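You operate a simulated robot arm through the tools that you are given. There is no shell and no other tool. Be economical: measure what you need, move in short steps, check, and stop when the job is done.

The job below is to be done with a simulated two-armed robot. You get a single attempt, and the scene is never put back.

JOB
Hold the grey tub on the worktop of the store rack steady with one hand and put the medium vial from the worktop of the store rack in it with the other.
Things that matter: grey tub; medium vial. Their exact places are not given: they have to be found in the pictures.

It is judged by the outcome, as a careful person would: the job done as asked, and still so three seconds after it is handed in. It fails if anything else is knocked over, pushed out of place, dropped, spilled or broken.

ROBOT AND FRAMES
Two 7-joint arms with two-finger parallel grippers on one trunk, on a base that drives. Base frame: it is fixed to the floor where the robot stands at the start and does not move with it; the origin is under the middle of the robot, x ahead of it, y to its left, z up; the surface under the hand at the start is at about z = 0.88. Lengths are in m, angles in degrees, forces in N, time in s.
The left shoulder is at the start at [0.07, 0.133, 1.176], the right one opposite. With the tool pointing down near the work surface each hand reaches from about 0.18 to 0.64 m from the robot's upright axis, wherever it stands, measured 20 degrees to its own side. Places, roughly: grey tub (15x14x11 cm) [0.7, -0.3, 0.9]; medium vial (3x3x7 cm) [0.5, -0.1, 0.9]. Payload 1.57 kg a hand.
Tool frame (each hand has its own): the origin (TCP) lies between the finger pads and is the grasp point; the fingertips stand 0.03 m ahead of it; z points along the fingers, y is the line along which they close. The gripper opens to 0.08 m. The fingers are 0.017 m wide and 0.012 m thick; the gripper's body (0.04 by 0.082 m) begins 0.08 m behind the TCP.
Orientation is told as [roll, pitch, yaw] about the base's x, y, z axes, in that order, counted from this pose: with the fingers straight down and closing along the base's y, the tool's x points along the base's -x, its y along +y and its z along -z.

CONTROLS
- The arms move only by the tool apply_moves. It takes "left_steps", "right_steps" or both (then of equal length, played together; a hand with none holds still); each is one flat list of numbers, 7 for each row, row after row: the shift along the tool's x, y, z in units of 200 mm (1.0 is 200 mm), then the turn, a rotation vector about the tool's x, y, z in units of 45 degrees (1.0 is 45 degrees), then the opening, from 0 (shut) to 1 (fully open). In form: [x, y, z, rx, ry, rz, jaw, x, y, z, rx, ry, rz, jaw, ...]. A call has 1 to 8 rows; each row is the pose to reach, as a shift and turn from the pose commanded when the call began, along the tool's axes at that moment. A call with a number of a shift or a turn outside -1 to 1 is refused whole. Rows are played at 5 a second. More than 0.05 m and 8.6 degrees between two rows, or a gripper value outside its range, and nothing of the call is played. Where a pose cannot be reached the arm comes as near as it can. A force on the tool above 40 N (or 10 N above the force at the start of the call, whichever is more), or a blocked arm, ends the call early, and 0.2 s more pass. The fingers move at their own pace (about 0.153 m/s each) and stop on an object; they squeeze with about 33 N. The grip force told is the motor's: it shows also when the fingers shut on nothing. Time passes only in rows, and 0.2 s behind the last, so rows that repeat a pose let the fingers close. It gives the time, the measured TCP pose, the force on the tool (base axes), the opening and the grip force at its end, in the units of the frame above (readings bear some noise), with the torque about the TCP (base axes, N m) and any sound that the robot's microphone picked up.
- Cameras (640 x 400 px; columns grow to the right, rows downward): "scene" is now at [0.1178, -0.0397, 1.4151]; the picture's right is [-0.49, -0.87, 0.00], its down [-0.49, 0.27, -0.83] and it looks along [0.73, -0.41, -0.56] (base axes); focal length 273 px, centre (320, 200). "left" rides on the left gripper at [0.072, 0.007, -0.122] in its tool frame; the picture's right is [-0.09, 1.00, 0.00], its down [-0.84, -0.08, -0.54] and it looks along [-0.54, -0.05, 0.84] (tool axes); focal length 238 px, centre (320, 200). "right" rides on the right gripper at [0.072, -0.007, -0.122] in its tool frame; the picture's right is [0.09, 1.00, 0.00], its down [-0.84, 0.08, -0.54] and it looks along [-0.54, 0.05, 0.84] (tool axes); focal length 238 px, centre (320, 200).
- capture(camera): a new picture of that camera. The clock stands still meanwhile.
- raise_lower(by): slides the trunk up (or, below 0, down) by that many m; the arms and the scene camera ride with it, the base frame stays. It gives what a move gives, with no picture.
- steer(legs): drives the robot by 1 to 6 legs, each [ahead, left, turn to the left] in m, m and degrees, along the robot's own axes; the way and the turn of a leg run together, so that a leg with both is an arc; at most 1.5 m and 180 degrees a leg. The arms and the cameras ride along, it lands a little off, and it stops where it bumps. It gives what a move gives.
- turn_head(pan, tilt): turns the head with the scene camera to pan (to the left, within 86 degrees either way) and tilt (down, from -29 to 69), counted from straight ahead of the robot. It gives what a move gives.
- pixel_to_xyz(camera, pixels): there is no depth. For up to 12 entries [column, row, z] of the newest picture of that camera ("zoom" is the newest enlarged one), the place [x, y] in the base frame at which the ray of that pixel passes the height z, good to about 0.002 m, but the place of the scene camera against the robot may be out by one fixed shift of up to 0.018 m in any direction. The clock stands still meanwhile.
- zoom(camera, box): a new picture of the part [left, top, right, bottom] of that camera's present view, enlarged. The clock stands still meanwhile.
- finish_job(): hands the job in; it is judged then, once.

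Work in short steps. Measure before you move; look again where a grasp or a placing could have gone wrong, and mend it. You have 80 turns and 70 pictures in all, those below and enlarged ones among them. Open the grippers and draw the arms clear of the work before you hand the job in, unless the task says otherwise; then end with one line.

The tools are called after "Request:" as name(argument=value, ...) on one line, values as JSON. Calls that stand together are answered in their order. apply_moves: Moves the arms, as the interface text tells. Its arguments: {"type":"object","properties":{"left_steps":{"type":"array","items":{"type":"number"}},"right_steps":{"type":"array","items":{"type":"number"}}},"required":[]} The other tools are called the same way: raise_lower (by) slides the trunk up or down; steer (legs) drives the base; turn_head (pan, tilt) turns the head that bears the scene camera; capture (camera) takes a picture; pixel_to_xyz (camera, pixels) gives the place at which the rays of pixels pass given heights; zoom (camera, box) takes an enlarged picture of a part of a camera's view; finish_job () hands the job in.

At the start:

```text
time_s: 0.0
left_tool_pos: [0.4496, -0.0262, 1.2658]
left_orientation: [0.0, -0.1, 0.1]
left_contact_force: [0.5, 0.8, -0.3]
left_ft_torque: [0.0, -0.01, -0.02]
left_opening: 0.0803
left_gripper_force: 0.0
right_tool_pos: [0.3923, -0.3763, 1.2661]
right_orientation: [0.0, 0.0, 0.0]
right_contact_force: [-0.6, -0.9, -0.3]
right_ft_torque: [0.02, 0.02, -0.01]
right_opening: 0.0802
right_gripper_force: 0.1
trunk travel left (down, up): [-0.75, 0.19]
robot x, y, heading: [0.0015, 0.0015, 0.2]
head pan, tilt: [-29.2, 33.8]
```

scene: 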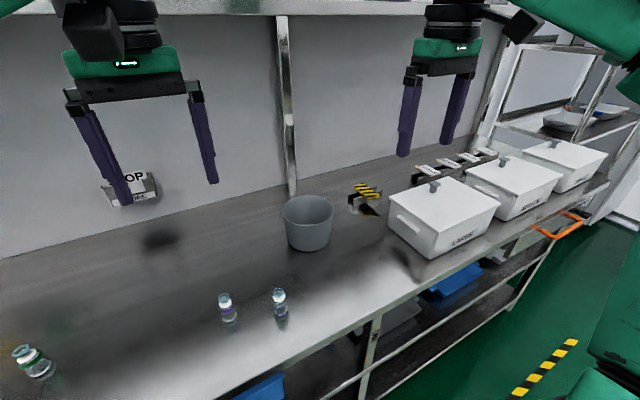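
right: 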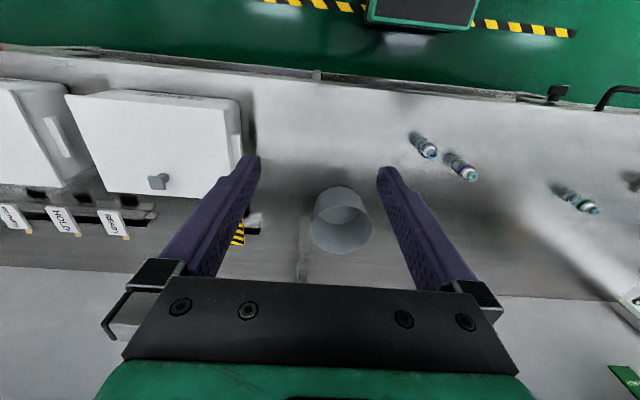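
left: 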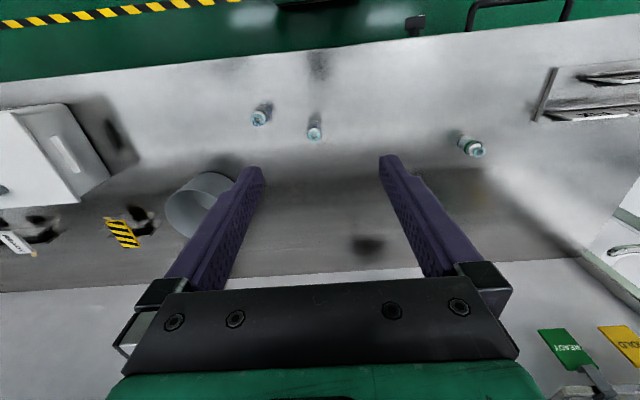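

Three vials are visible at scene (32,362), (227,307) and (280,302), and the tub is at (308,222). I'll enlarge the view to compare sizes and measure positions.

Request:
zoom(camera="scene", box=[180, 180, 380, 340])

Request:
zoom(camera="scene", box=[0, 280, 160, 400])

Request:
zoom(camera="left", box=[220, 80, 520, 180])

Request:
pixel_to_xyz(camera="scene", pixels=[[35, 374, 0.88], [230, 320, 0.88], [281, 316, 0.88], [308, 245, 0.88], [307, 210, 0.99], [226, 297, 0.95], [278, 292, 0.95], [283, 210, 0.99], [333, 210, 0.99]])

Request:
pixel_to_xyz(camera="left", pixels=[[258, 119, 0.95], [314, 135, 0.95], [475, 150, 0.95], [268, 106, 0.88], [316, 118, 0.88], [464, 138, 0.88]])

Request:
pixel_to_xyz(camera="right", pixels=[[430, 152, 0.95], [468, 174, 0.95], [592, 208, 0.95], [414, 135, 0.88], [448, 157, 0.88], [558, 190, 0.88], [316, 215, 0.99], [370, 215, 0.99], [343, 190, 0.99], [340, 250, 0.88]])

```text
2.50 times, centred on (280, 260) of scene
```

zoom: 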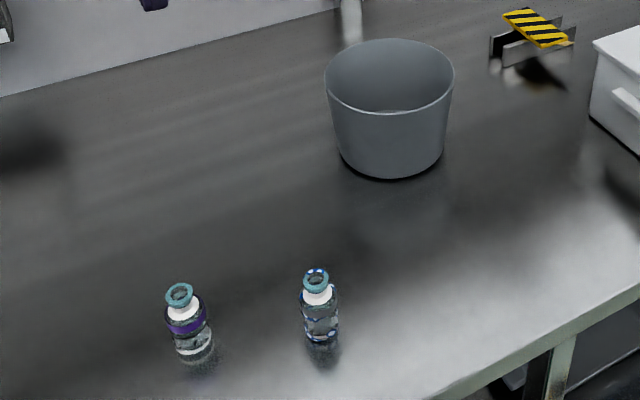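

```text
3.33 times, centred on (80, 340) of scene
```

zoom: 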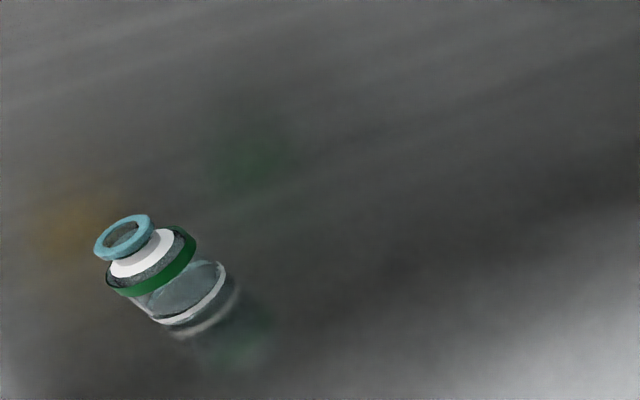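

```text
2.13 times, centred on (370, 130) of left
```

zoom: 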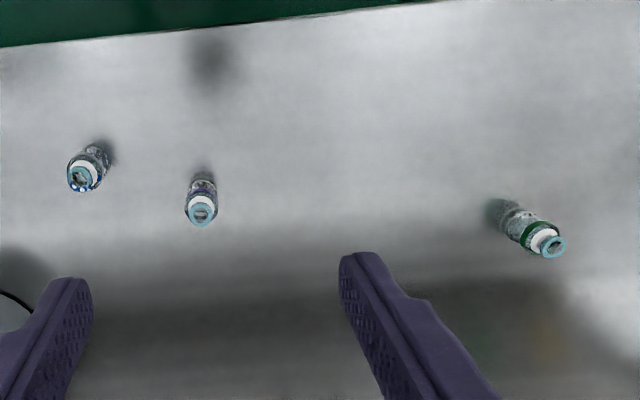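

```text
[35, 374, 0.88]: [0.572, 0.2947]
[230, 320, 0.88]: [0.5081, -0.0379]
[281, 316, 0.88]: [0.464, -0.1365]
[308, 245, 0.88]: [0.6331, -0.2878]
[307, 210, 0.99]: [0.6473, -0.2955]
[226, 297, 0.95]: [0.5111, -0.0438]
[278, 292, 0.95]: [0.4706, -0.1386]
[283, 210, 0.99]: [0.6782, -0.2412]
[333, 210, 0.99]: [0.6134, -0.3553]
```

```text
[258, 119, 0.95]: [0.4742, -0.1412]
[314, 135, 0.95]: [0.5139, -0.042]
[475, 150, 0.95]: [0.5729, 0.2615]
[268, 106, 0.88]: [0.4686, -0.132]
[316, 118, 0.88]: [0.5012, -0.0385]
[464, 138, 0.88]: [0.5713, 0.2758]
```

```text
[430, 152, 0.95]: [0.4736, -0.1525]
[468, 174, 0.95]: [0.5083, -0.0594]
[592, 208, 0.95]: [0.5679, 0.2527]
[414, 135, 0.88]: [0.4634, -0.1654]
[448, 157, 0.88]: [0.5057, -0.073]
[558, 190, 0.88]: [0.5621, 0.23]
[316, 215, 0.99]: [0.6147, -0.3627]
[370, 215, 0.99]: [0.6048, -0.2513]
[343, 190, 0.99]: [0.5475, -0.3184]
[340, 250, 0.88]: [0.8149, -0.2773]
```

Two candidate vials differ subtly, so I enlarge each at equal magnification from the scene camera to compare heights and widths.

Request:
zoom(camera="scene", box=[208, 276, 304, 336])

Request:
zoom(camera="left", box=[240, 90, 336, 150])

Request:
zoom(camera="left", box=[424, 120, 520, 180])

Request:
zoom(camera="right", box=[396, 120, 492, 180])

```text
6.67 times, centred on (256, 306) of scene
```

zoom: 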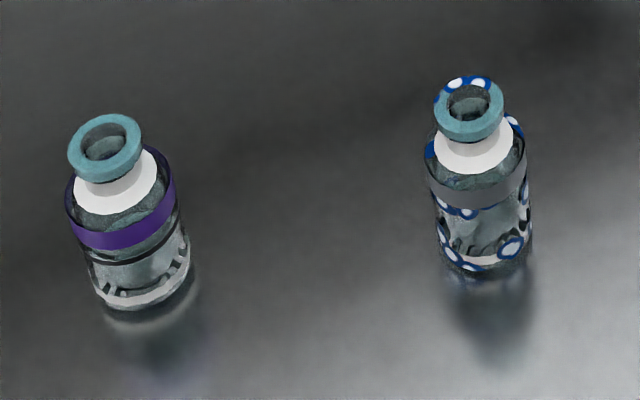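

```text
6.67 times, centred on (288, 120) of left
```

zoom: 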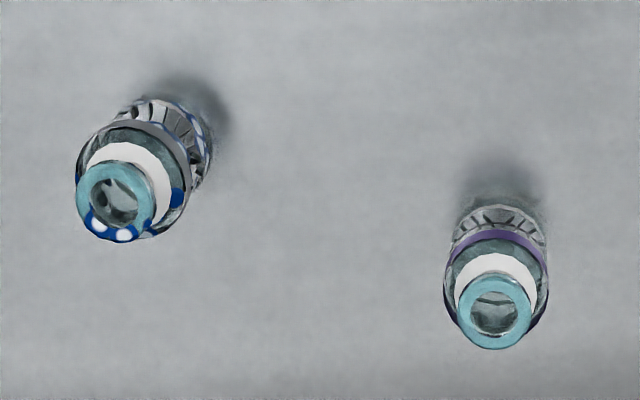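

```text
6.67 times, centred on (472, 150) of left
```

zoom: 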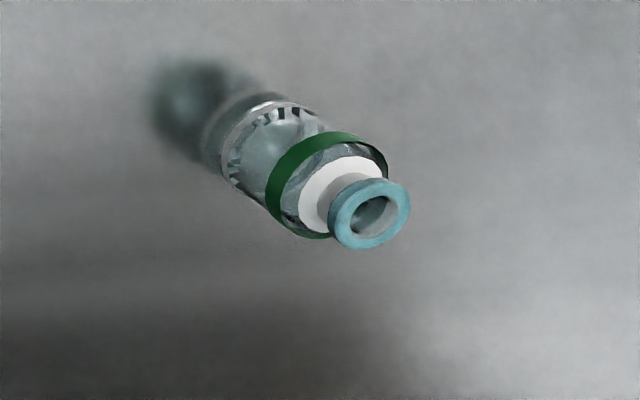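

```text
6.67 times, centred on (444, 150) of right
```

zoom: 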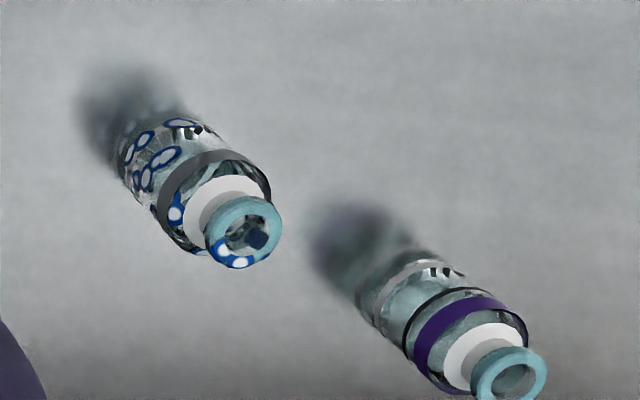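

I triangulate the cap tops between left and right cameras to compare the vials' heights.

Request:
zoom(camera="right", box=[540, 170, 636, 230])

Request:
pixel_to_xyz(camera="left", pixels=[[257.5, 119.2, 0.92], [257.5, 119.2, 0.98], [314.2, 136.6, 0.92], [314.2, 136.6, 0.98], [479.5, 152, 0.92], [479.5, 152, 0.98]])

Request:
pixel_to_xyz(camera="right", pixels=[[432.4, 154.8, 0.92], [432.4, 154.8, 0.98], [472.3, 175.9, 0.92], [472.3, 175.9, 0.98]])

```text
6.67 times, centred on (588, 200) of right
```

zoom: 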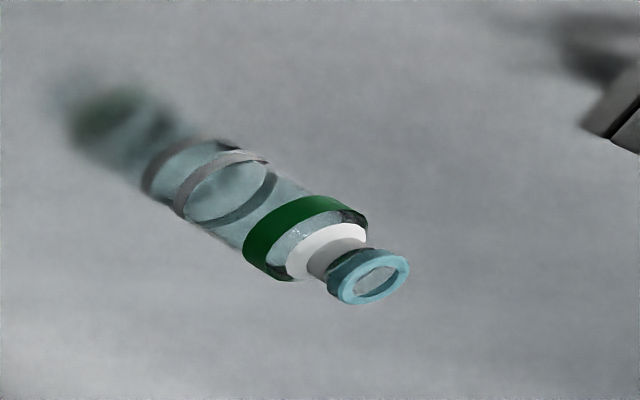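

```text
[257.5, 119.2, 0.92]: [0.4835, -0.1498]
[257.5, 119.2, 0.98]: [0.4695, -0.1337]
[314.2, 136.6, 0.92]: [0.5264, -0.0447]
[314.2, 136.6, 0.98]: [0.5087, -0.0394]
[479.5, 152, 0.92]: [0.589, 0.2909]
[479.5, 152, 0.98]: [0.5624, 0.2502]
```

```text
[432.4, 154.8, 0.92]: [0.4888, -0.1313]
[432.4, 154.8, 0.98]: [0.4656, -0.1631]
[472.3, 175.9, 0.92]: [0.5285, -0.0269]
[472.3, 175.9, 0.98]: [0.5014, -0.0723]
```

Blue-dotted and purple caps triangulate to nearly the same height (~0.942). Check green, and also bodies' widths through the scene camera.

Request:
pixel_to_xyz(camera="right", pixels=[[595.2, 212.7, 0.92], [595.2, 212.7, 0.98]])

Request:
turn_head(pan=0, tilt=50)

Request:
capture(camera="scene")

```text
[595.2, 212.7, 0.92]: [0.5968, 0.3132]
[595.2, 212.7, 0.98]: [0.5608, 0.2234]
```

```text
time_s: 0.9
left_tool_pos: [0.4481, -0.0257, 1.2647]
left_orientation: [-0.1, -0.1, 0.0]
left_contact_force: [0.5, 0.1, -0.8]
left_ft_torque: [0.03, -0.01, 0.0]
left_opening: 0.08
left_gripper_force: 0.2
right_tool_pos: [0.3913, -0.3763, 1.2664]
right_orientation: [0.0, 0.0, 0.0]
right_contact_force: [-0.4, 0.6, -0.1]
right_ft_torque: [-0.01, 0.01, -0.01]
right_opening: 0.0799
right_gripper_force: 0.1
trunk travel left (down, up): [-0.75, 0.19]
robot x, y, heading: [0.0005, 0.0018, 0.1]
head pan, tilt: [0.0, 50.0]
```

```text
58 pictures are left
```

scene: 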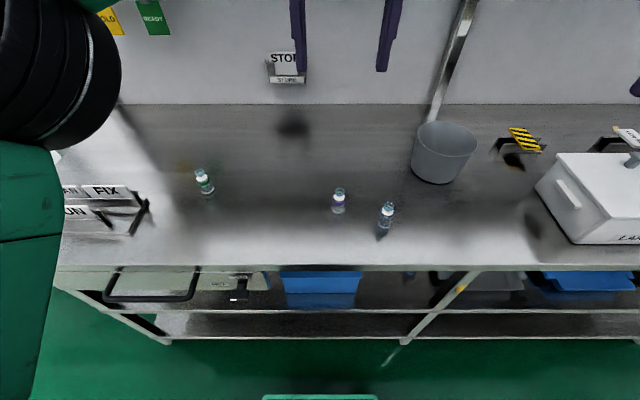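

All three vials are now in similar view at (204,182), (339,201), (387,215). I zoom on each at equal scale.

Request:
zoom(camera="scene", box=[180, 160, 228, 205])

Request:
zoom(camera="scene", box=[315, 180, 363, 225])

Request:
zoom(camera="scene", box=[363, 193, 411, 238])

```text
8.89 times, centred on (204, 182) of scene
```

zoom: 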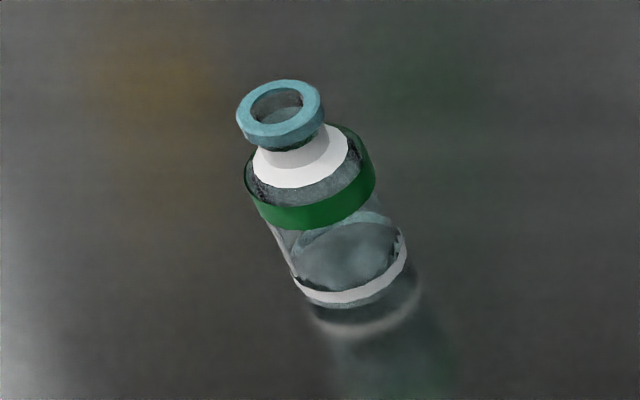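

```text
8.89 times, centred on (339, 202) of scene
```

zoom: 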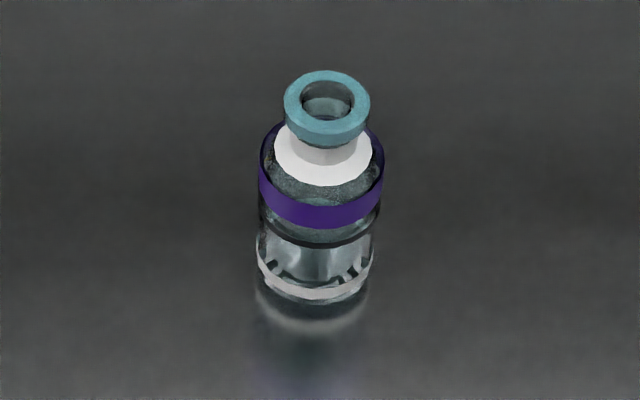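

```text
8.89 times, centred on (387, 216) of scene
```

zoom: 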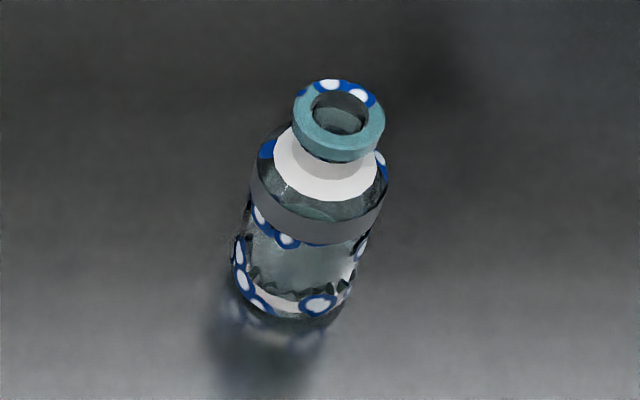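

Size cues (cap/band width × depth, height) consistently give green > blue-dotted > purple, and the blue-dotted one also matches the rough place [0.5,-0.1], so the blue-dotted vial at (387,215) is the medium one. The tub is out of easy reach, so I'll shift the robot right and ahead; first I look right for obstacles and measure the table edge.

Request:
pixel_to_xyz(camera="scene", pixels=[[340, 266, 0.88], [500, 267, 0.88], [340, 103, 0.88], [444, 127, 0.99], [442, 180, 0.88]])

Request:
turn_head(pan=-75, tilt=35)

Request:
capture(camera="scene")

```text
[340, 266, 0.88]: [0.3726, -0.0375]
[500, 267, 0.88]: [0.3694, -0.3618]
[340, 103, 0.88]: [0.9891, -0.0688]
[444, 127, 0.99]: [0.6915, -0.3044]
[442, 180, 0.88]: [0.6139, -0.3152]
```

```text
time_s: 2.4
left_tool_pos: [0.4488, -0.0257, 1.2643]
left_orientation: [0.1, 0.0, 0.1]
left_contact_force: [0.6, -0.4, 0.0]
left_ft_torque: [-0.01, 0.0, 0.02]
left_opening: 0.0802
left_gripper_force: 0.1
right_tool_pos: [0.3908, -0.3749, 1.2653]
right_orientation: [0.0, 0.0, 0.0]
right_contact_force: [0.0, -0.1, 0.4]
right_ft_torque: [-0.01, -0.01, 0.0]
right_opening: 0.08
right_gripper_force: 0.1
trunk travel left (down, up): [-0.75, 0.19]
robot x, y, heading: [0.0029, -0.0006, 0.0]
head pan, tilt: [-75.0, 35.0]
```

```text
54 pictures are left
```

scene: 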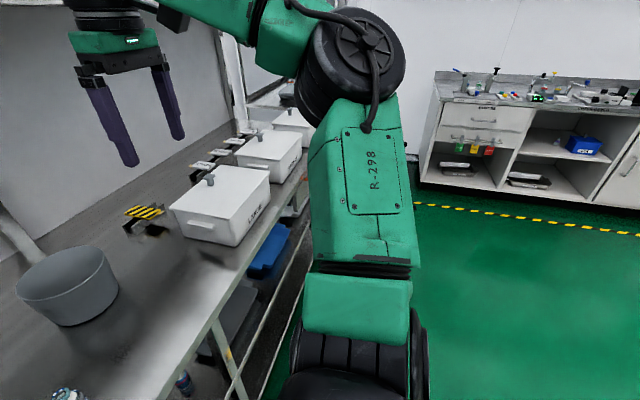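

The way to the right is clear. I drive 0.28 m right, then 0.1 m ahead (table edge is at x≈0.37).

Request:
steer(legs=[[0, -0.28, 0], [0.1, 0, 0]])

Request:
turn_head(pan=0, tilt=45)

Request:
capture(camera="scene")

Request:
capture(camera="left")

Request:
capture(camera="right")

```text
time_s: 5.1
left_tool_pos: [0.5453, -0.3056, 1.2658]
left_orientation: [0.0, -0.2, 0.0]
left_contact_force: [-0.2, 0.5, 0.5]
left_ft_torque: [0.01, -0.04, -0.02]
left_opening: 0.0801
left_gripper_force: 0.1
right_tool_pos: [0.4889, -0.6561, 1.2661]
right_orientation: [0.1, -0.2, -0.1]
right_contact_force: [-0.1, -0.5, -0.2]
right_ft_torque: [-0.02, -0.01, 0.02]
right_opening: 0.08
right_gripper_force: 0.1
trunk travel left (down, up): [-0.75, 0.19]
robot x, y, heading: [0.0983, -0.2783, 0.2]
head pan, tilt: [-75.0, 35.0]
```

```text
time_s: 6.6
left_tool_pos: [0.547, -0.3052, 1.2659]
left_orientation: [0.0, 0.0, 0.0]
left_contact_force: [-0.8, 0.6, -0.8]
left_ft_torque: [0.0, -0.03, -0.01]
left_opening: 0.08
left_gripper_force: 0.0
right_tool_pos: [0.4917, -0.6545, 1.2665]
right_orientation: [0.0, -0.1, -0.1]
right_contact_force: [-0.5, -1.1, 0.0]
right_ft_torque: [0.03, 0.01, 0.02]
right_opening: 0.0801
right_gripper_force: 0.1
trunk travel left (down, up): [-0.75, 0.19]
robot x, y, heading: [0.0994, -0.2786, 0.1]
head pan, tilt: [0.0, 45.0]
```

```text
53 pictures are left
```

scene: 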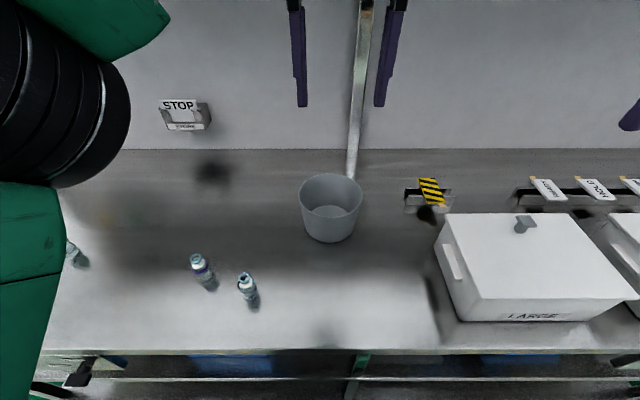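

```text
52 pictures are left
```

left: 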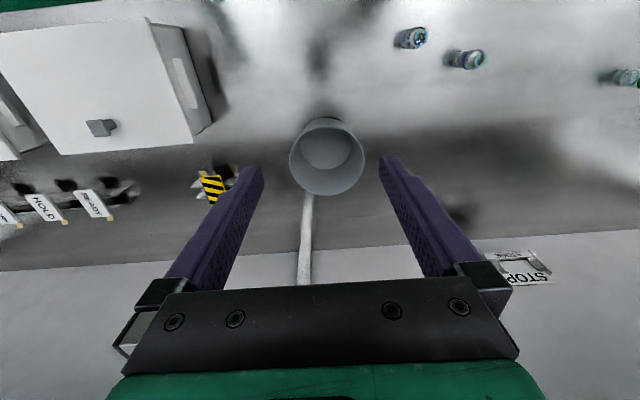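

```text
51 pictures are left
```

right: 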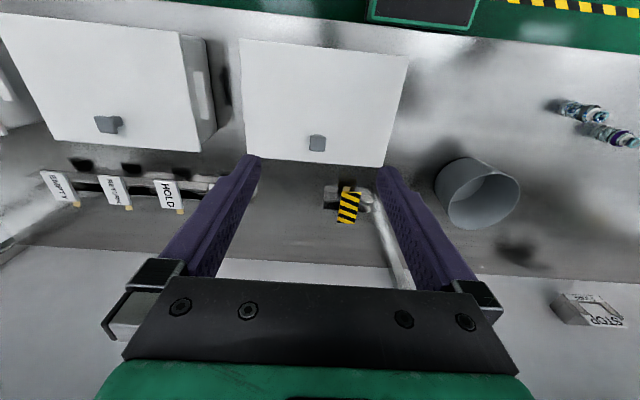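

The tub is nearly straight ahead now, rim in the left camera about x 289–365. I zoom on it and on the vials for accurate positions.

Request:
zoom(camera="left", box=[263, 110, 391, 190])

Request:
zoom(camera="right", box=[414, 145, 542, 225])

Request:
zoom(camera="scene", box=[180, 240, 276, 315])

Request:
zoom(camera="left", box=[390, 10, 518, 90])

```text
5.00 times, centred on (327, 150) of left
```

zoom: 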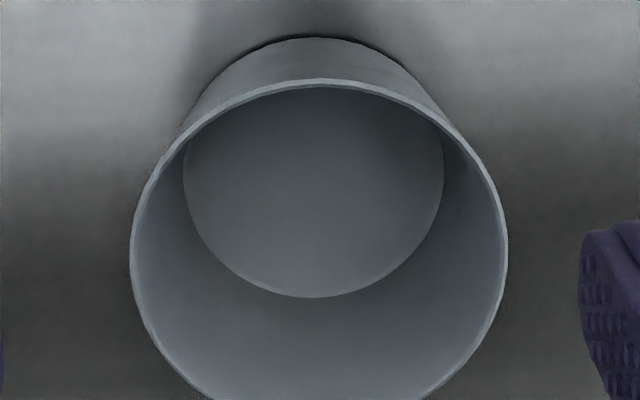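

```text
5.00 times, centred on (478, 185) of right
```

zoom: 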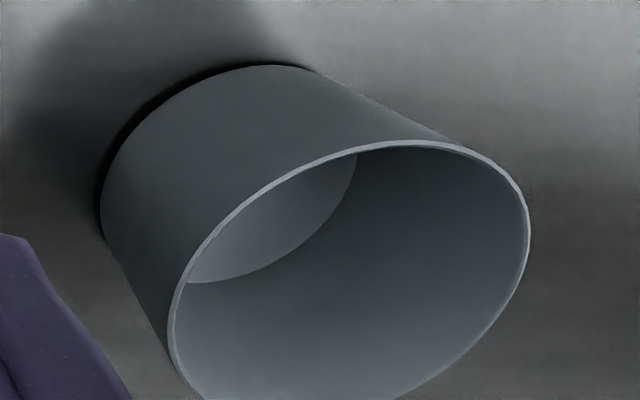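

```text
5.33 times, centred on (228, 278) of scene
```

zoom: 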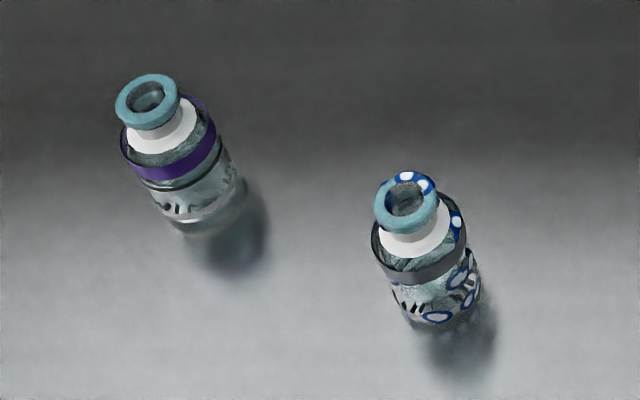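

```text
5.00 times, centred on (454, 50) of left
```

zoom: 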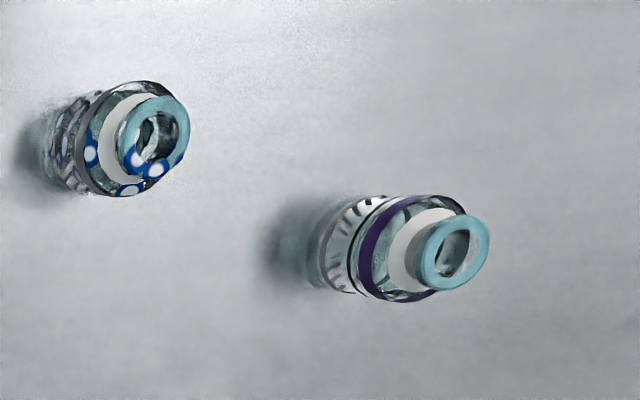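

Tub rim points in the left image: near edge (326.5,126.5), sides (289.2,160) and (364.4,160), far (327,195). Convert these, plus the vial cap centers, to base coordinates.

Request:
pixel_to_xyz(camera="left", pixels=[[326.5, 126.5, 0.99], [289.2, 160, 0.99], [364.4, 160, 0.99], [327, 195.5, 0.99], [326.5, 117.5, 0.88], [420.6, 37.4, 0.943], [480.8, 61.2, 0.943]])

Request:
pixel_to_xyz(camera="right", pixels=[[520, 190, 0.99], [448, 216, 0.99], [492, 173, 0.99]])

Request:
pixel_to_xyz(camera="scene", pixels=[[244, 278.5, 0.943], [195.9, 259, 0.943], [299, 193, 0.99], [362, 193, 0.99]])

```text
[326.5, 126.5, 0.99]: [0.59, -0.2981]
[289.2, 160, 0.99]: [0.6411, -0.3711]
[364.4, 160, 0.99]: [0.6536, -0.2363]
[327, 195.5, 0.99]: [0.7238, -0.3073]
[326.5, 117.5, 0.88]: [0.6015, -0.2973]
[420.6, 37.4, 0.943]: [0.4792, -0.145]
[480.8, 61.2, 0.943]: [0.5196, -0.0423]
```

```text
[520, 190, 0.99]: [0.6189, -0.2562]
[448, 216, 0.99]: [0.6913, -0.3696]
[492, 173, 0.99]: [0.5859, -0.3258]
```

```text
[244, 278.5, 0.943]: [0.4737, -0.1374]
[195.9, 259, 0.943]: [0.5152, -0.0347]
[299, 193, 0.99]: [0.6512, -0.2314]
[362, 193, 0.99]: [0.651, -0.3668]
```

Tub rim center is ≈(0.655,-0.303), radius ≈0.069, rim z≈0.99; the blue-dotted vial is at ≈(0.479,-0.145). I bring the left hand above the vial and the right hand up toward the right side of the tub.

Request:
apply_moves(left_steps=[0.049, 0.114, 0.119, 0, 0, 0, 1, 0.097, 0.229, 0.237, 0, 0, 0, 1, 0.146, 0.343, 0.356, 0, 0, 0, 1, 0.194, 0.457, 0.474, 0, 0, 0, 1, 0.243, 0.571, 0.593, 0, 0, 0, 1, 0.291, 0.686, 0.711, 0, 0, 0, 1, 0.34, 0.8, 0.83, 0, 0, 0, 1, 0.34, 0.8, 0.83, 0, 0, 0, 1], right_steps=[-0.117, 0.129, 0.069, 0, 0, 0, 1, -0.233, 0.257, 0.138, 0, 0, 0, 1, -0.35, 0.386, 0.207, 0, 0, 0, 1, -0.467, 0.514, 0.276, 0, 0, 0, 1, -0.583, 0.643, 0.345, 0, 0, 0, 1, -0.7, 0.771, 0.414, 0, 0, 0, 1, -0.8165, 0.9, 0.4825, 0, 0, 0, 1, -0.8165, 0.9, 0.4825, 0, 0, 0, 1])

Request:
capture(camera="right")

Request:
capture(camera="left")

```text
time_s: 8.4
left_tool_pos: [0.4793, -0.1447, 1.0986]
left_orientation: [0.0, -0.2, 0.0]
left_contact_force: [-0.6, -0.1, -0.3]
left_ft_torque: [-0.01, -0.01, 0.01]
left_opening: 0.08
left_gripper_force: 0.1
right_tool_pos: [0.6325, -0.4855, 1.1595]
right_orientation: [0.0, -0.1, -0.1]
right_contact_force: [-0.6, 0.3, -0.4]
right_ft_torque: [0.02, 0.0, -0.02]
right_opening: 0.0801
right_gripper_force: 0.1
right hand out of reach, approached as far as the arm can: row 6, 7, 8
trunk travel left (down, up): [-0.75, 0.19]
robot x, y, heading: [0.1024, -0.2767, -0.2]
head pan, tilt: [0.0, 45.0]
```

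```text
46 pictures are left
```

right: 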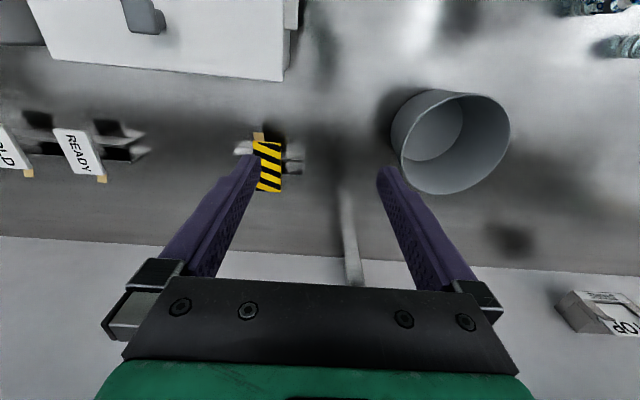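

```text
45 pictures are left
```

left: 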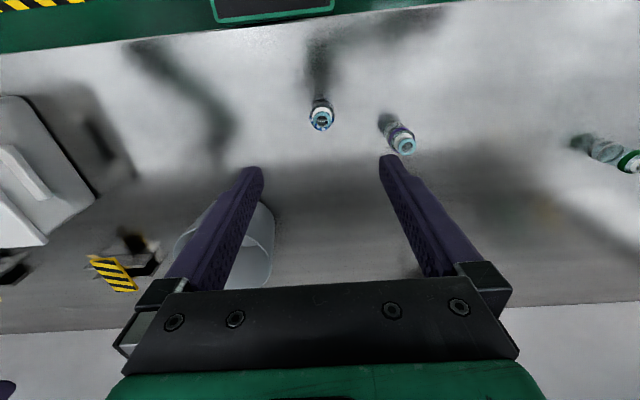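

The right hand hit its reach limit at x=0.63. I drive 0.05 m further ahead; both hands are well above everything there.

Request:
steer(legs=[[0.05, 0, 0]])

```text
time_s: 9.3
left_tool_pos: [0.5227, -0.1447, 1.1021]
left_orientation: [0.0, -0.4, 0.0]
left_contact_force: [-1.0, 0.5, -0.5]
left_ft_torque: [-0.04, -0.06, -0.01]
left_opening: 0.0798
left_gripper_force: 0.0
right_tool_pos: [0.6741, -0.4841, 1.1641]
right_orientation: [0.1, -0.2, 0.1]
right_contact_force: [-0.1, 0.3, -0.4]
right_ft_torque: [0.02, -0.05, 0.02]
right_opening: 0.0801
right_gripper_force: 0.0
trunk travel left (down, up): [-0.75, 0.19]
robot x, y, heading: [0.1456, -0.2836, -0.1]
head pan, tilt: [0.0, 45.0]
```

Now I tilt the right hand 12° (body leaning outward) and bring it over the tub's right wall, then read where it ended.

Request:
apply_moves(right_steps=[0, 0.15, 0.1, -0.09, 0, 0, 1, 0, 0.3, 0.2, -0.18, 0, 0, 1, 0, 0.45, 0.3, -0.267, 0, 0, 1, 0, 0.45, 0.3, -0.267, 0, 0, 1])

Request:
capture(camera="right")

```text
time_s: 10.3
left_tool_pos: [0.5274, -0.1463, 1.0981]
left_orientation: [0.0, -0.1, 0.0]
left_contact_force: [-0.3, 0.0, -0.8]
left_ft_torque: [0.0, -0.02, -0.02]
left_opening: 0.0799
left_gripper_force: 0.1
right_tool_pos: [0.6764, -0.3952, 1.1011]
right_orientation: [12.1, -0.3, -0.1]
right_contact_force: [-1.0, 1.3, -1.2]
right_ft_torque: [-0.01, 0.0, -0.02]
right_opening: 0.0798
right_gripper_force: 0.0
right hand out of reach, approached as far as the arm can: row 3, 4
trunk travel left (down, up): [-0.75, 0.19]
robot x, y, heading: [0.1497, -0.2798, -0.3]
head pan, tilt: [0.0, 45.0]
```

```text
44 pictures are left
```

right: 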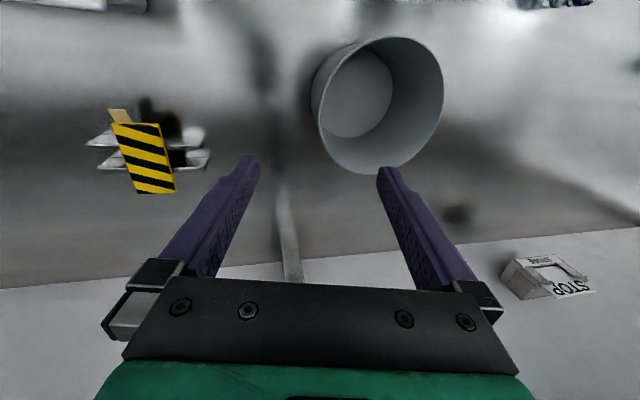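

Hand at (0.676,-0.395,1.101). I check the rim in this closer view: left side ≈(316,128), near top ≈(395,36), right ≈(443,85), far ≈(372,174).

Request:
pixel_to_xyz(camera="right", pixels=[[316, 118, 0.99], [395, 36, 0.99], [443, 85, 0.99], [372, 174, 0.99], [316, 118, 0.98], [443, 85, 0.98], [327, 148, 0.99]])

Request:
zoom(camera="right", box=[290, 20, 466, 130])

```text
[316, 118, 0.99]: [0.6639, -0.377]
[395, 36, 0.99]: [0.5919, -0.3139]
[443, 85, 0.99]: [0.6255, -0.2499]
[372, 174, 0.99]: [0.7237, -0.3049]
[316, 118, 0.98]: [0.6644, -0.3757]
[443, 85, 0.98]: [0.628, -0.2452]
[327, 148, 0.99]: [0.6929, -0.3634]
```

```text
3.64 times, centred on (378, 75) of right
```

zoom: 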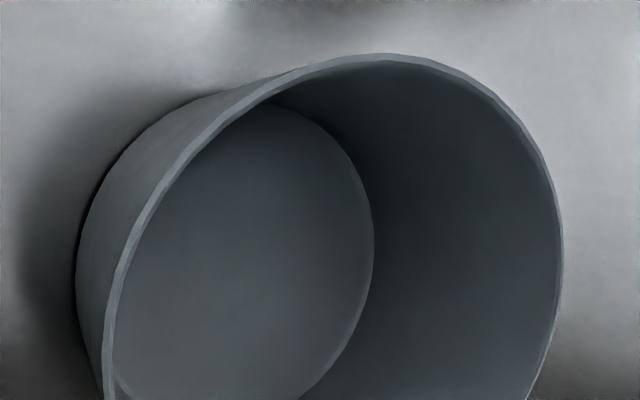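

Right wall center is at y≈-0.371. I shift back 2 cm and descend along the tilted axis to just above the rim, then verify.

Request:
apply_moves(right_steps=[0.1, 0, 0.1, 0, 0, 0, 1, 0.1, 0, 0.25, 0, 0, 0, 1, 0.1, 0, 0.36, 0, 0, 0, 1, 0.1, 0, 0.36, 0, 0, 0, 1])

Request:
capture(camera="right")

Request:
zoom(camera="scene", box=[240, 100, 480, 300])

```text
time_s: 11.3
left_tool_pos: [0.5271, -0.1453, 1.0995]
left_orientation: [0.0, -0.1, 0.0]
left_contact_force: [-1.0, 0.8, -0.8]
left_ft_torque: [0.0, -0.04, -0.02]
left_opening: 0.0799
left_gripper_force: 0.1
right_tool_pos: [0.6563, -0.3809, 1.0303]
right_orientation: [12.2, -0.1, 0.0]
right_contact_force: [0.5, 0.3, 0.1]
right_ft_torque: [0.0, 0.01, -0.01]
right_opening: 0.0801
right_gripper_force: 0.1
trunk travel left (down, up): [-0.75, 0.19]
robot x, y, heading: [0.1484, -0.28, 0.2]
head pan, tilt: [0.0, 45.0]
```

```text
42 pictures are left
```

right: 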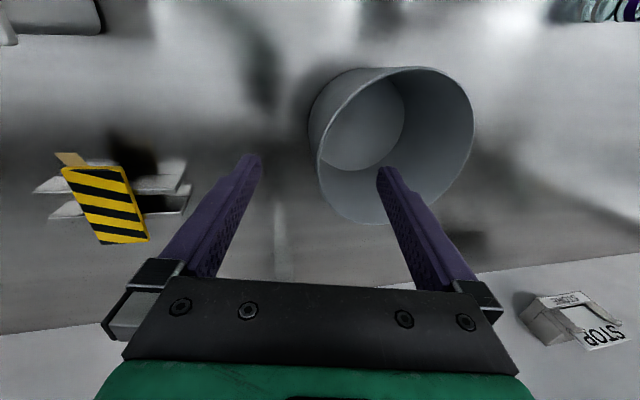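

```text
2.00 times, centred on (360, 200) of scene
```

zoom: 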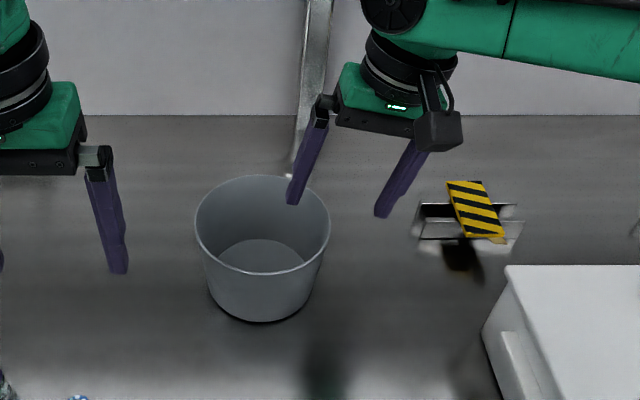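

The inner finger is over the opening and the outer one outside. I descend 5.3 cm along the tool axis, straddling the wall.

Request:
apply_moves(right_steps=[0, 0, 0.14, 0, 0, 0, 1, 0, 0, 0.265, 0, 0, 0, 1, 0, 0, 0.265, 0, 0, 0, 1])

Request:
capture(camera="right")

```text
time_s: 12.1
left_tool_pos: [0.5286, -0.1454, 1.1008]
left_orientation: [0.1, 0.0, 0.0]
left_contact_force: [0.7, -0.2, -0.7]
left_ft_torque: [-0.01, 0.01, 0.0]
left_opening: 0.0801
left_gripper_force: 0.1
right_tool_pos: [0.6544, -0.3712, 0.98]
right_orientation: [12.1, -0.3, -0.1]
right_contact_force: [-0.6, -0.1, 0.1]
right_ft_torque: [0.02, 0.0, -0.02]
right_opening: 0.0798
right_gripper_force: 0.0
right hand out of reach, approached as far as the arm can: row 2, 3
trunk travel left (down, up): [-0.75, 0.19]
robot x, y, heading: [0.1503, -0.2768, -0.1]
head pan, tilt: [0.0, 45.0]
```

```text
40 pictures are left
```

right: 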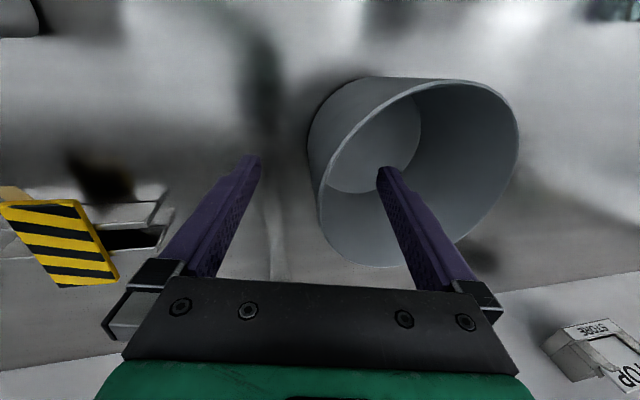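

The wall lies midway between the fingers (column ≈322). I close the right gripper on it.

Request:
apply_moves(right_steps=[0, 0, 0, 0, 0, 0, 0.5, 0, 0, 0, 0, 0, 0, 0.2, 0, 0, 0, 0, 0, 0, 0, 0, 0, 0, 0, 0, 0, 0])

Request:
capture(camera="right")

Request:
capture(camera="left")

```text
time_s: 13.1
left_tool_pos: [0.5279, -0.1452, 1.0988]
left_orientation: [-0.1, -0.2, 0.0]
left_contact_force: [0.2, 0.3, 0.7]
left_ft_torque: [0.0, 0.01, -0.04]
left_opening: 0.0798
left_gripper_force: 0.0
right_tool_pos: [0.6542, -0.372, 0.9798]
right_orientation: [12.0, -0.2, -0.1]
right_contact_force: [0.3, 0.1, -1.0]
right_ft_torque: [-0.13, 0.04, 0.04]
right_opening: 0.0051
right_gripper_force: 25.3
trunk travel left (down, up): [-0.75, 0.19]
robot x, y, heading: [0.1476, -0.2776, -0.0]
head pan, tilt: [0.0, 45.0]
```

```text
39 pictures are left
```

right: 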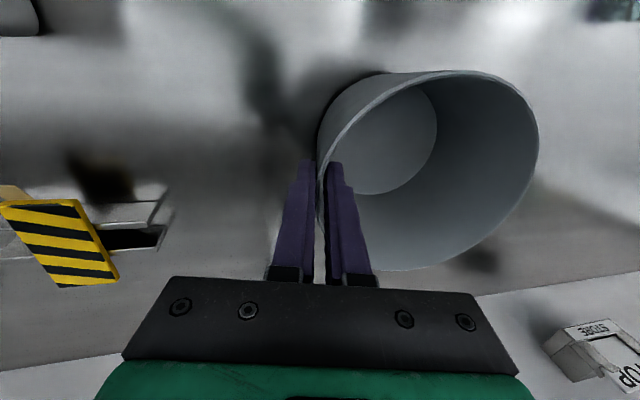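

```text
38 pictures are left
```

left: 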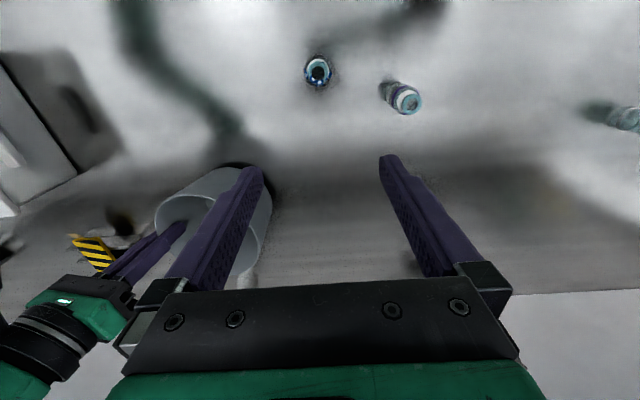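

The tub wall is held (opening 5 mm, 25 N). Now I locate the blue-dotted vial in the left view at ≈(317,70).

Request:
zoom(camera="left", box=[288, 40, 448, 140])

Request:
pixel_to_xyz(camera="left", pixels=[[318, 70, 0.943], [317, 70, 0.915]])

```text
4.00 times, centred on (368, 90) of left
```

zoom: 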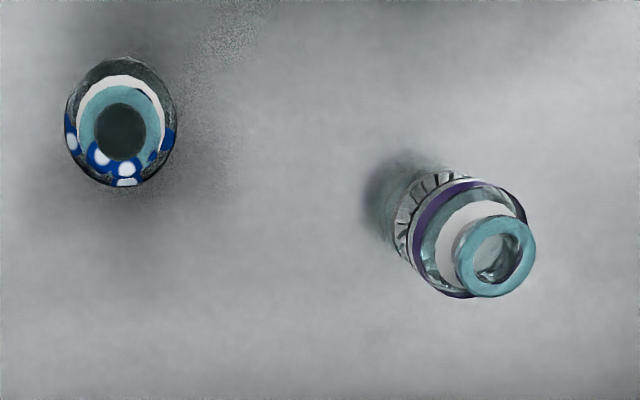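

```text
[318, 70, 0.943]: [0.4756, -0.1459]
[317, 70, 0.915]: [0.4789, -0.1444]
```

The vial's axis is at ≈(0.478,-0.145). I move the left hand above it with fingertips just over the cap.

Request:
apply_moves(left_steps=[0.1, 0, 0.1, 0, 0, 0, 1, 0.2, 0, 0.25, 0, 0, 0, 1, 0.249, 0, 0.4, 0, 0, 0, 1, 0.249, 0, 0.54, 0, 0, 0, 1, 0.249, 0, 0.54, 0, 0, 0, 1])

Request:
capture(camera="left")

Request:
capture(camera="scene")

```text
time_s: 14.3
left_tool_pos: [0.4788, -0.1461, 1.0185]
left_orientation: [0.0, 0.0, 0.1]
left_contact_force: [-0.3, -0.3, 1.0]
left_ft_torque: [-0.04, 0.03, 0.0]
left_opening: 0.0802
left_gripper_force: 0.2
left hand out of reach, approached as far as the arm can: row 4, 5
right_tool_pos: [0.6556, -0.3725, 0.9789]
right_orientation: [12.1, -0.2, -0.2]
right_contact_force: [-0.2, 0.4, -1.4]
right_ft_torque: [-0.15, 0.02, -0.01]
right_opening: 0.0053
right_gripper_force: 25.8
trunk travel left (down, up): [-0.75, 0.19]
robot x, y, heading: [0.1472, -0.2775, 0.1]
head pan, tilt: [0.0, 45.0]
```

```text
36 pictures are left
```

left: 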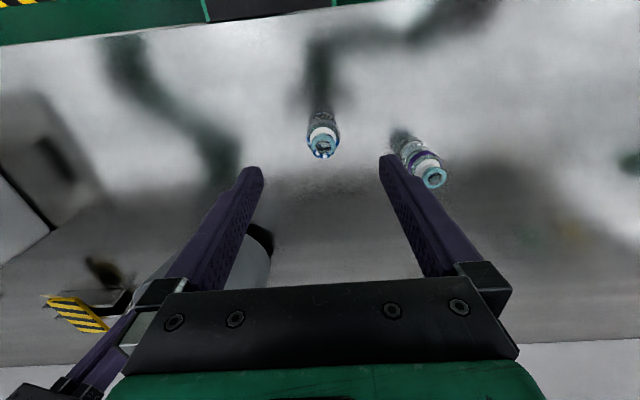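

```text
35 pictures are left
```

scene: 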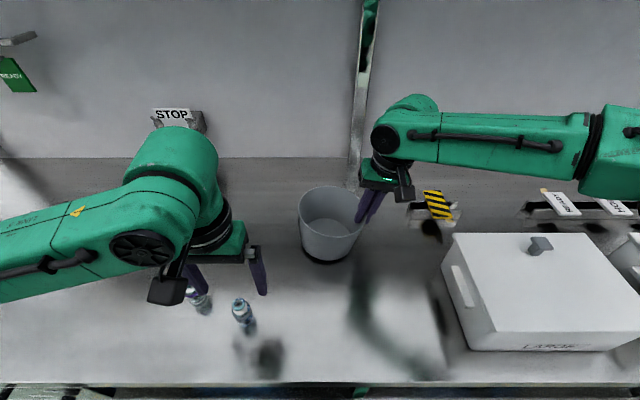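

The left arm hits a limit at z=1.018 here. I try a 30° yaw of the gripper (the vial is round) while descending slightly.

Request:
apply_moves(left_steps=[0, 0, 0, 0, 0, 0.167, 1, 0, 0, 0, 0, 0, 0.333, 1, 0, 0, 0, 0, 0, 0.5, 1, 0, 0, 0, 0, 0, 0.667, 1, 0, 0, 0.1, 0, 0, 0.667, 1, 0, 0, 0.14, 0, 0, 0.667, 1])

```text
time_s: 15.7
left_tool_pos: [0.481, -0.1465, 1.0188]
left_orientation: [-0.1, 0.0, -30.1]
left_contact_force: [0.1, -0.1, 0.4]
left_ft_torque: [0.01, -0.01, 0.0]
left_opening: 0.0802
left_gripper_force: 0.0
left hand out of reach, approached as far as the arm can: row 5, 6
right_tool_pos: [0.6545, -0.3727, 0.9793]
right_orientation: [12.1, -0.2, 0.0]
right_contact_force: [0.5, -0.5, -2.0]
right_ft_torque: [-0.12, -0.05, 0.0]
right_opening: 0.0054
right_gripper_force: 25.9
trunk travel left (down, up): [-0.75, 0.19]
robot x, y, heading: [0.1464, -0.2801, 0.0]
head pan, tilt: [0.0, 45.0]
```

Yaw doesn't matter. To learn whether the arm is folded too close, I rotate back, move 7 cm ahead over empty table and try descending there.

Request:
apply_moves(left_steps=[0, 0, 0, 0, 0, -0.167, 1, 0, 0, 0, 0, 0, -0.333, 1, 0, 0, 0, 0, 0, -0.5, 1, 0, 0, 0, 0, 0, -0.667, 1, 0, 0, 0, 0, 0, -0.667, 1])

Request:
apply_moves(left_steps=[-0.2, 0, 0, 0, 0, 0, 1, -0.35, 0, 0.1, 0, 0, 0, 1, -0.35, 0, 0.25, 0, 0, 0, 1, -0.35, 0, 0.4, 0, 0, 0, 1])

```text
time_s: 16.9
left_tool_pos: [0.4792, -0.1464, 1.0187]
left_orientation: [0.0, -0.1, 0.1]
left_contact_force: [0.1, 1.2, 0.1]
left_ft_torque: [-0.02, 0.0, 0.02]
left_opening: 0.08
left_gripper_force: 0.0
right_tool_pos: [0.655, -0.3725, 0.9787]
right_orientation: [12.1, -0.3, -0.1]
right_contact_force: [0.7, 0.8, -2.4]
right_ft_torque: [-0.12, 0.01, 0.01]
right_opening: 0.0051
right_gripper_force: 25.6
trunk travel left (down, up): [-0.75, 0.19]
robot x, y, heading: [0.1498, -0.2818, -0.1]
head pan, tilt: [0.0, 45.0]
```

```text
time_s: 17.9
left_tool_pos: [0.5501, -0.145, 0.9382]
left_orientation: [0.0, -0.1, 0.1]
left_contact_force: [0.4, -0.2, 0.3]
left_ft_torque: [-0.02, 0.01, -0.01]
left_opening: 0.0798
left_gripper_force: 0.0
right_tool_pos: [0.6545, -0.3718, 0.9793]
right_orientation: [12.1, 0.0, 0.0]
right_contact_force: [0.1, -0.1, -2.4]
right_ft_torque: [-0.12, 0.0, 0.02]
right_opening: 0.0055
right_gripper_force: 25.1
trunk travel left (down, up): [-0.75, 0.19]
robot x, y, heading: [0.1485, -0.2779, 0.3]
head pan, tilt: [0.0, 45.0]
```

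Confirmed: the arm is only too folded at the vial's x. I'll tilt the left hand 25° (fingers pointing toward the robot, wrist farther ahead), first rising to z≈1.03.

Request:
apply_moves(left_steps=[0, 0, -0.23, 0, 0, 0, 1, 0, 0, -0.46, 0, 0, 0, 1, 0, 0, -0.46, 0, 0.14, 0, 1, 0, 0, -0.46, 0, 0.28, 0, 1, 0, 0, -0.46, 0, 0.42, 0, 1, 0.1, 0, -0.46, 0, 0.556, 0, 1, 0.25, 0, -0.46, 0, 0.556, 0, 1, 0.355, 0, -0.46, 0, 0.556, 0, 1])

Request:
capture(camera="left")

```text
time_s: 19.7
left_tool_pos: [0.4782, -0.1451, 1.0298]
left_orientation: [0.0, 25.0, 0.0]
left_contact_force: [1.0, -0.2, 0.3]
left_ft_torque: [-0.02, -0.01, 0.01]
left_opening: 0.0801
left_gripper_force: 0.0
right_tool_pos: [0.654, -0.3724, 0.978]
right_orientation: [12.1, -0.2, 0.1]
right_contact_force: [0.1, 0.7, -1.6]
right_ft_torque: [-0.1, 0.0, -0.01]
right_opening: 0.0054
right_gripper_force: 25.1
trunk travel left (down, up): [-0.75, 0.19]
robot x, y, heading: [0.1485, -0.2808, -0.0]
head pan, tilt: [0.0, 45.0]
```

```text
34 pictures are left
```

left: 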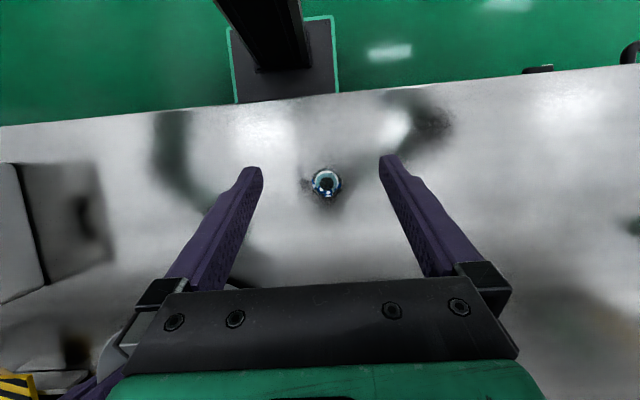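

Pose reached. I verify the vial's place in this view, then descend straight down in part.

Request:
zoom(camera="left", box=[288, 155, 368, 205])

Request:
pixel_to_xyz(camera="left", pixels=[[326, 184, 0.943]])

Request:
apply_moves(left_steps=[-0.063, 0, 0.136, 0, 0, 0, 1, -0.127, 0, 0.272, 0, 0, 0, 1, -0.127, 0, 0.272, 0, 0, 0, 1])

Request:
capture(camera="left")

```text
8.00 times, centred on (328, 180) of left
```

zoom: 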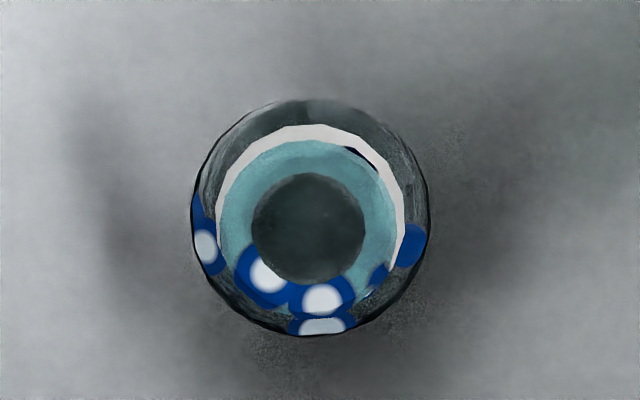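

```text
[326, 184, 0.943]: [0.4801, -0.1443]
```

```text
time_s: 20.5
left_tool_pos: [0.4785, -0.1452, 0.97]
left_orientation: [-0.1, 25.1, 0.0]
left_contact_force: [-0.1, -0.2, 0.3]
left_ft_torque: [0.02, 0.02, 0.03]
left_opening: 0.0797
left_gripper_force: 0.0
right_tool_pos: [0.6559, -0.3713, 0.9782]
right_orientation: [12.1, -0.2, -0.1]
right_contact_force: [0.9, -0.6, -2.3]
right_ft_torque: [-0.15, 0.0, -0.01]
right_opening: 0.0051
right_gripper_force: 25.6
trunk travel left (down, up): [-0.75, 0.19]
robot x, y, heading: [0.149, -0.2788, -0.4]
head pan, tilt: [0.0, 45.0]
```

```text
32 pictures are left
```

left: 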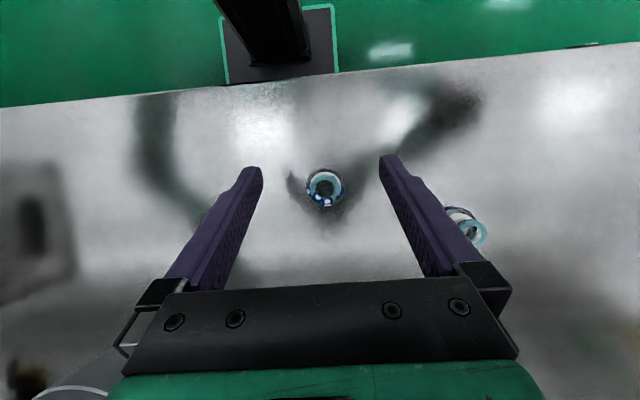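

The vial is centered between the fingers and the purple one (465,225) is clear. I descend 5 cm more.

Request:
apply_moves(left_steps=[-0.053, 0, 0.113, 0, 0, 0, 1, -0.104, 0, 0.222, 0, 0, 0, 1, -0.104, 0, 0.222, 0, 0, 0, 1])

Request:
capture(camera="left")

Request:
zoom(camera="scene", box=[140, 220, 300, 340])

```text
time_s: 21.3
left_tool_pos: [0.4778, -0.145, 0.9212]
left_orientation: [0.0, 24.9, -0.1]
left_contact_force: [0.0, -0.7, -0.6]
left_ft_torque: [0.0, -0.02, 0.03]
left_opening: 0.08
left_gripper_force: 0.0
right_tool_pos: [0.6541, -0.3727, 0.9794]
right_orientation: [12.1, -0.2, -0.1]
right_contact_force: [0.4, -0.5, -2.2]
right_ft_torque: [-0.15, 0.01, -0.01]
right_opening: 0.0054
right_gripper_force: 25.5
trunk travel left (down, up): [-0.75, 0.19]
robot x, y, heading: [0.1465, -0.2797, 0.0]
head pan, tilt: [0.0, 45.0]
```

```text
31 pictures are left
```

left: 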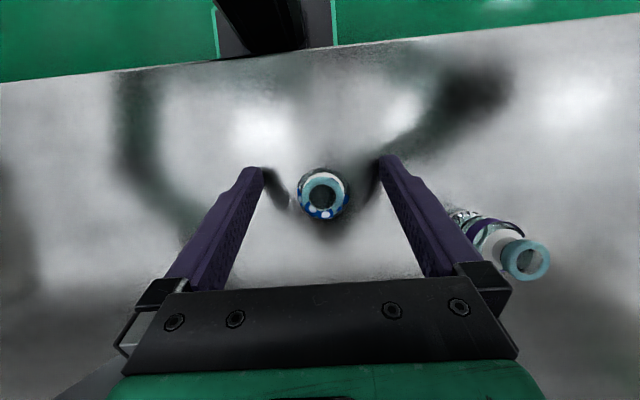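

```text
3.33 times, centred on (220, 280) of scene
```

zoom: 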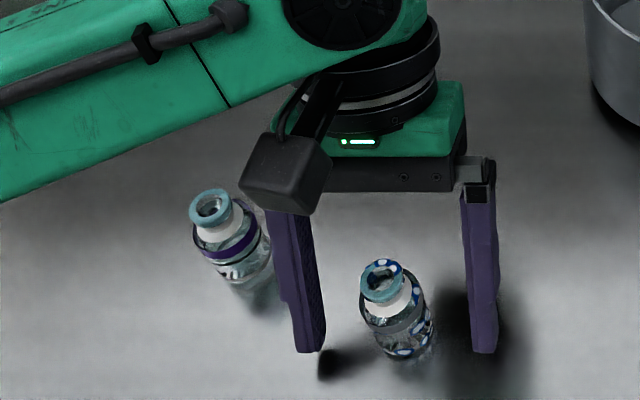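

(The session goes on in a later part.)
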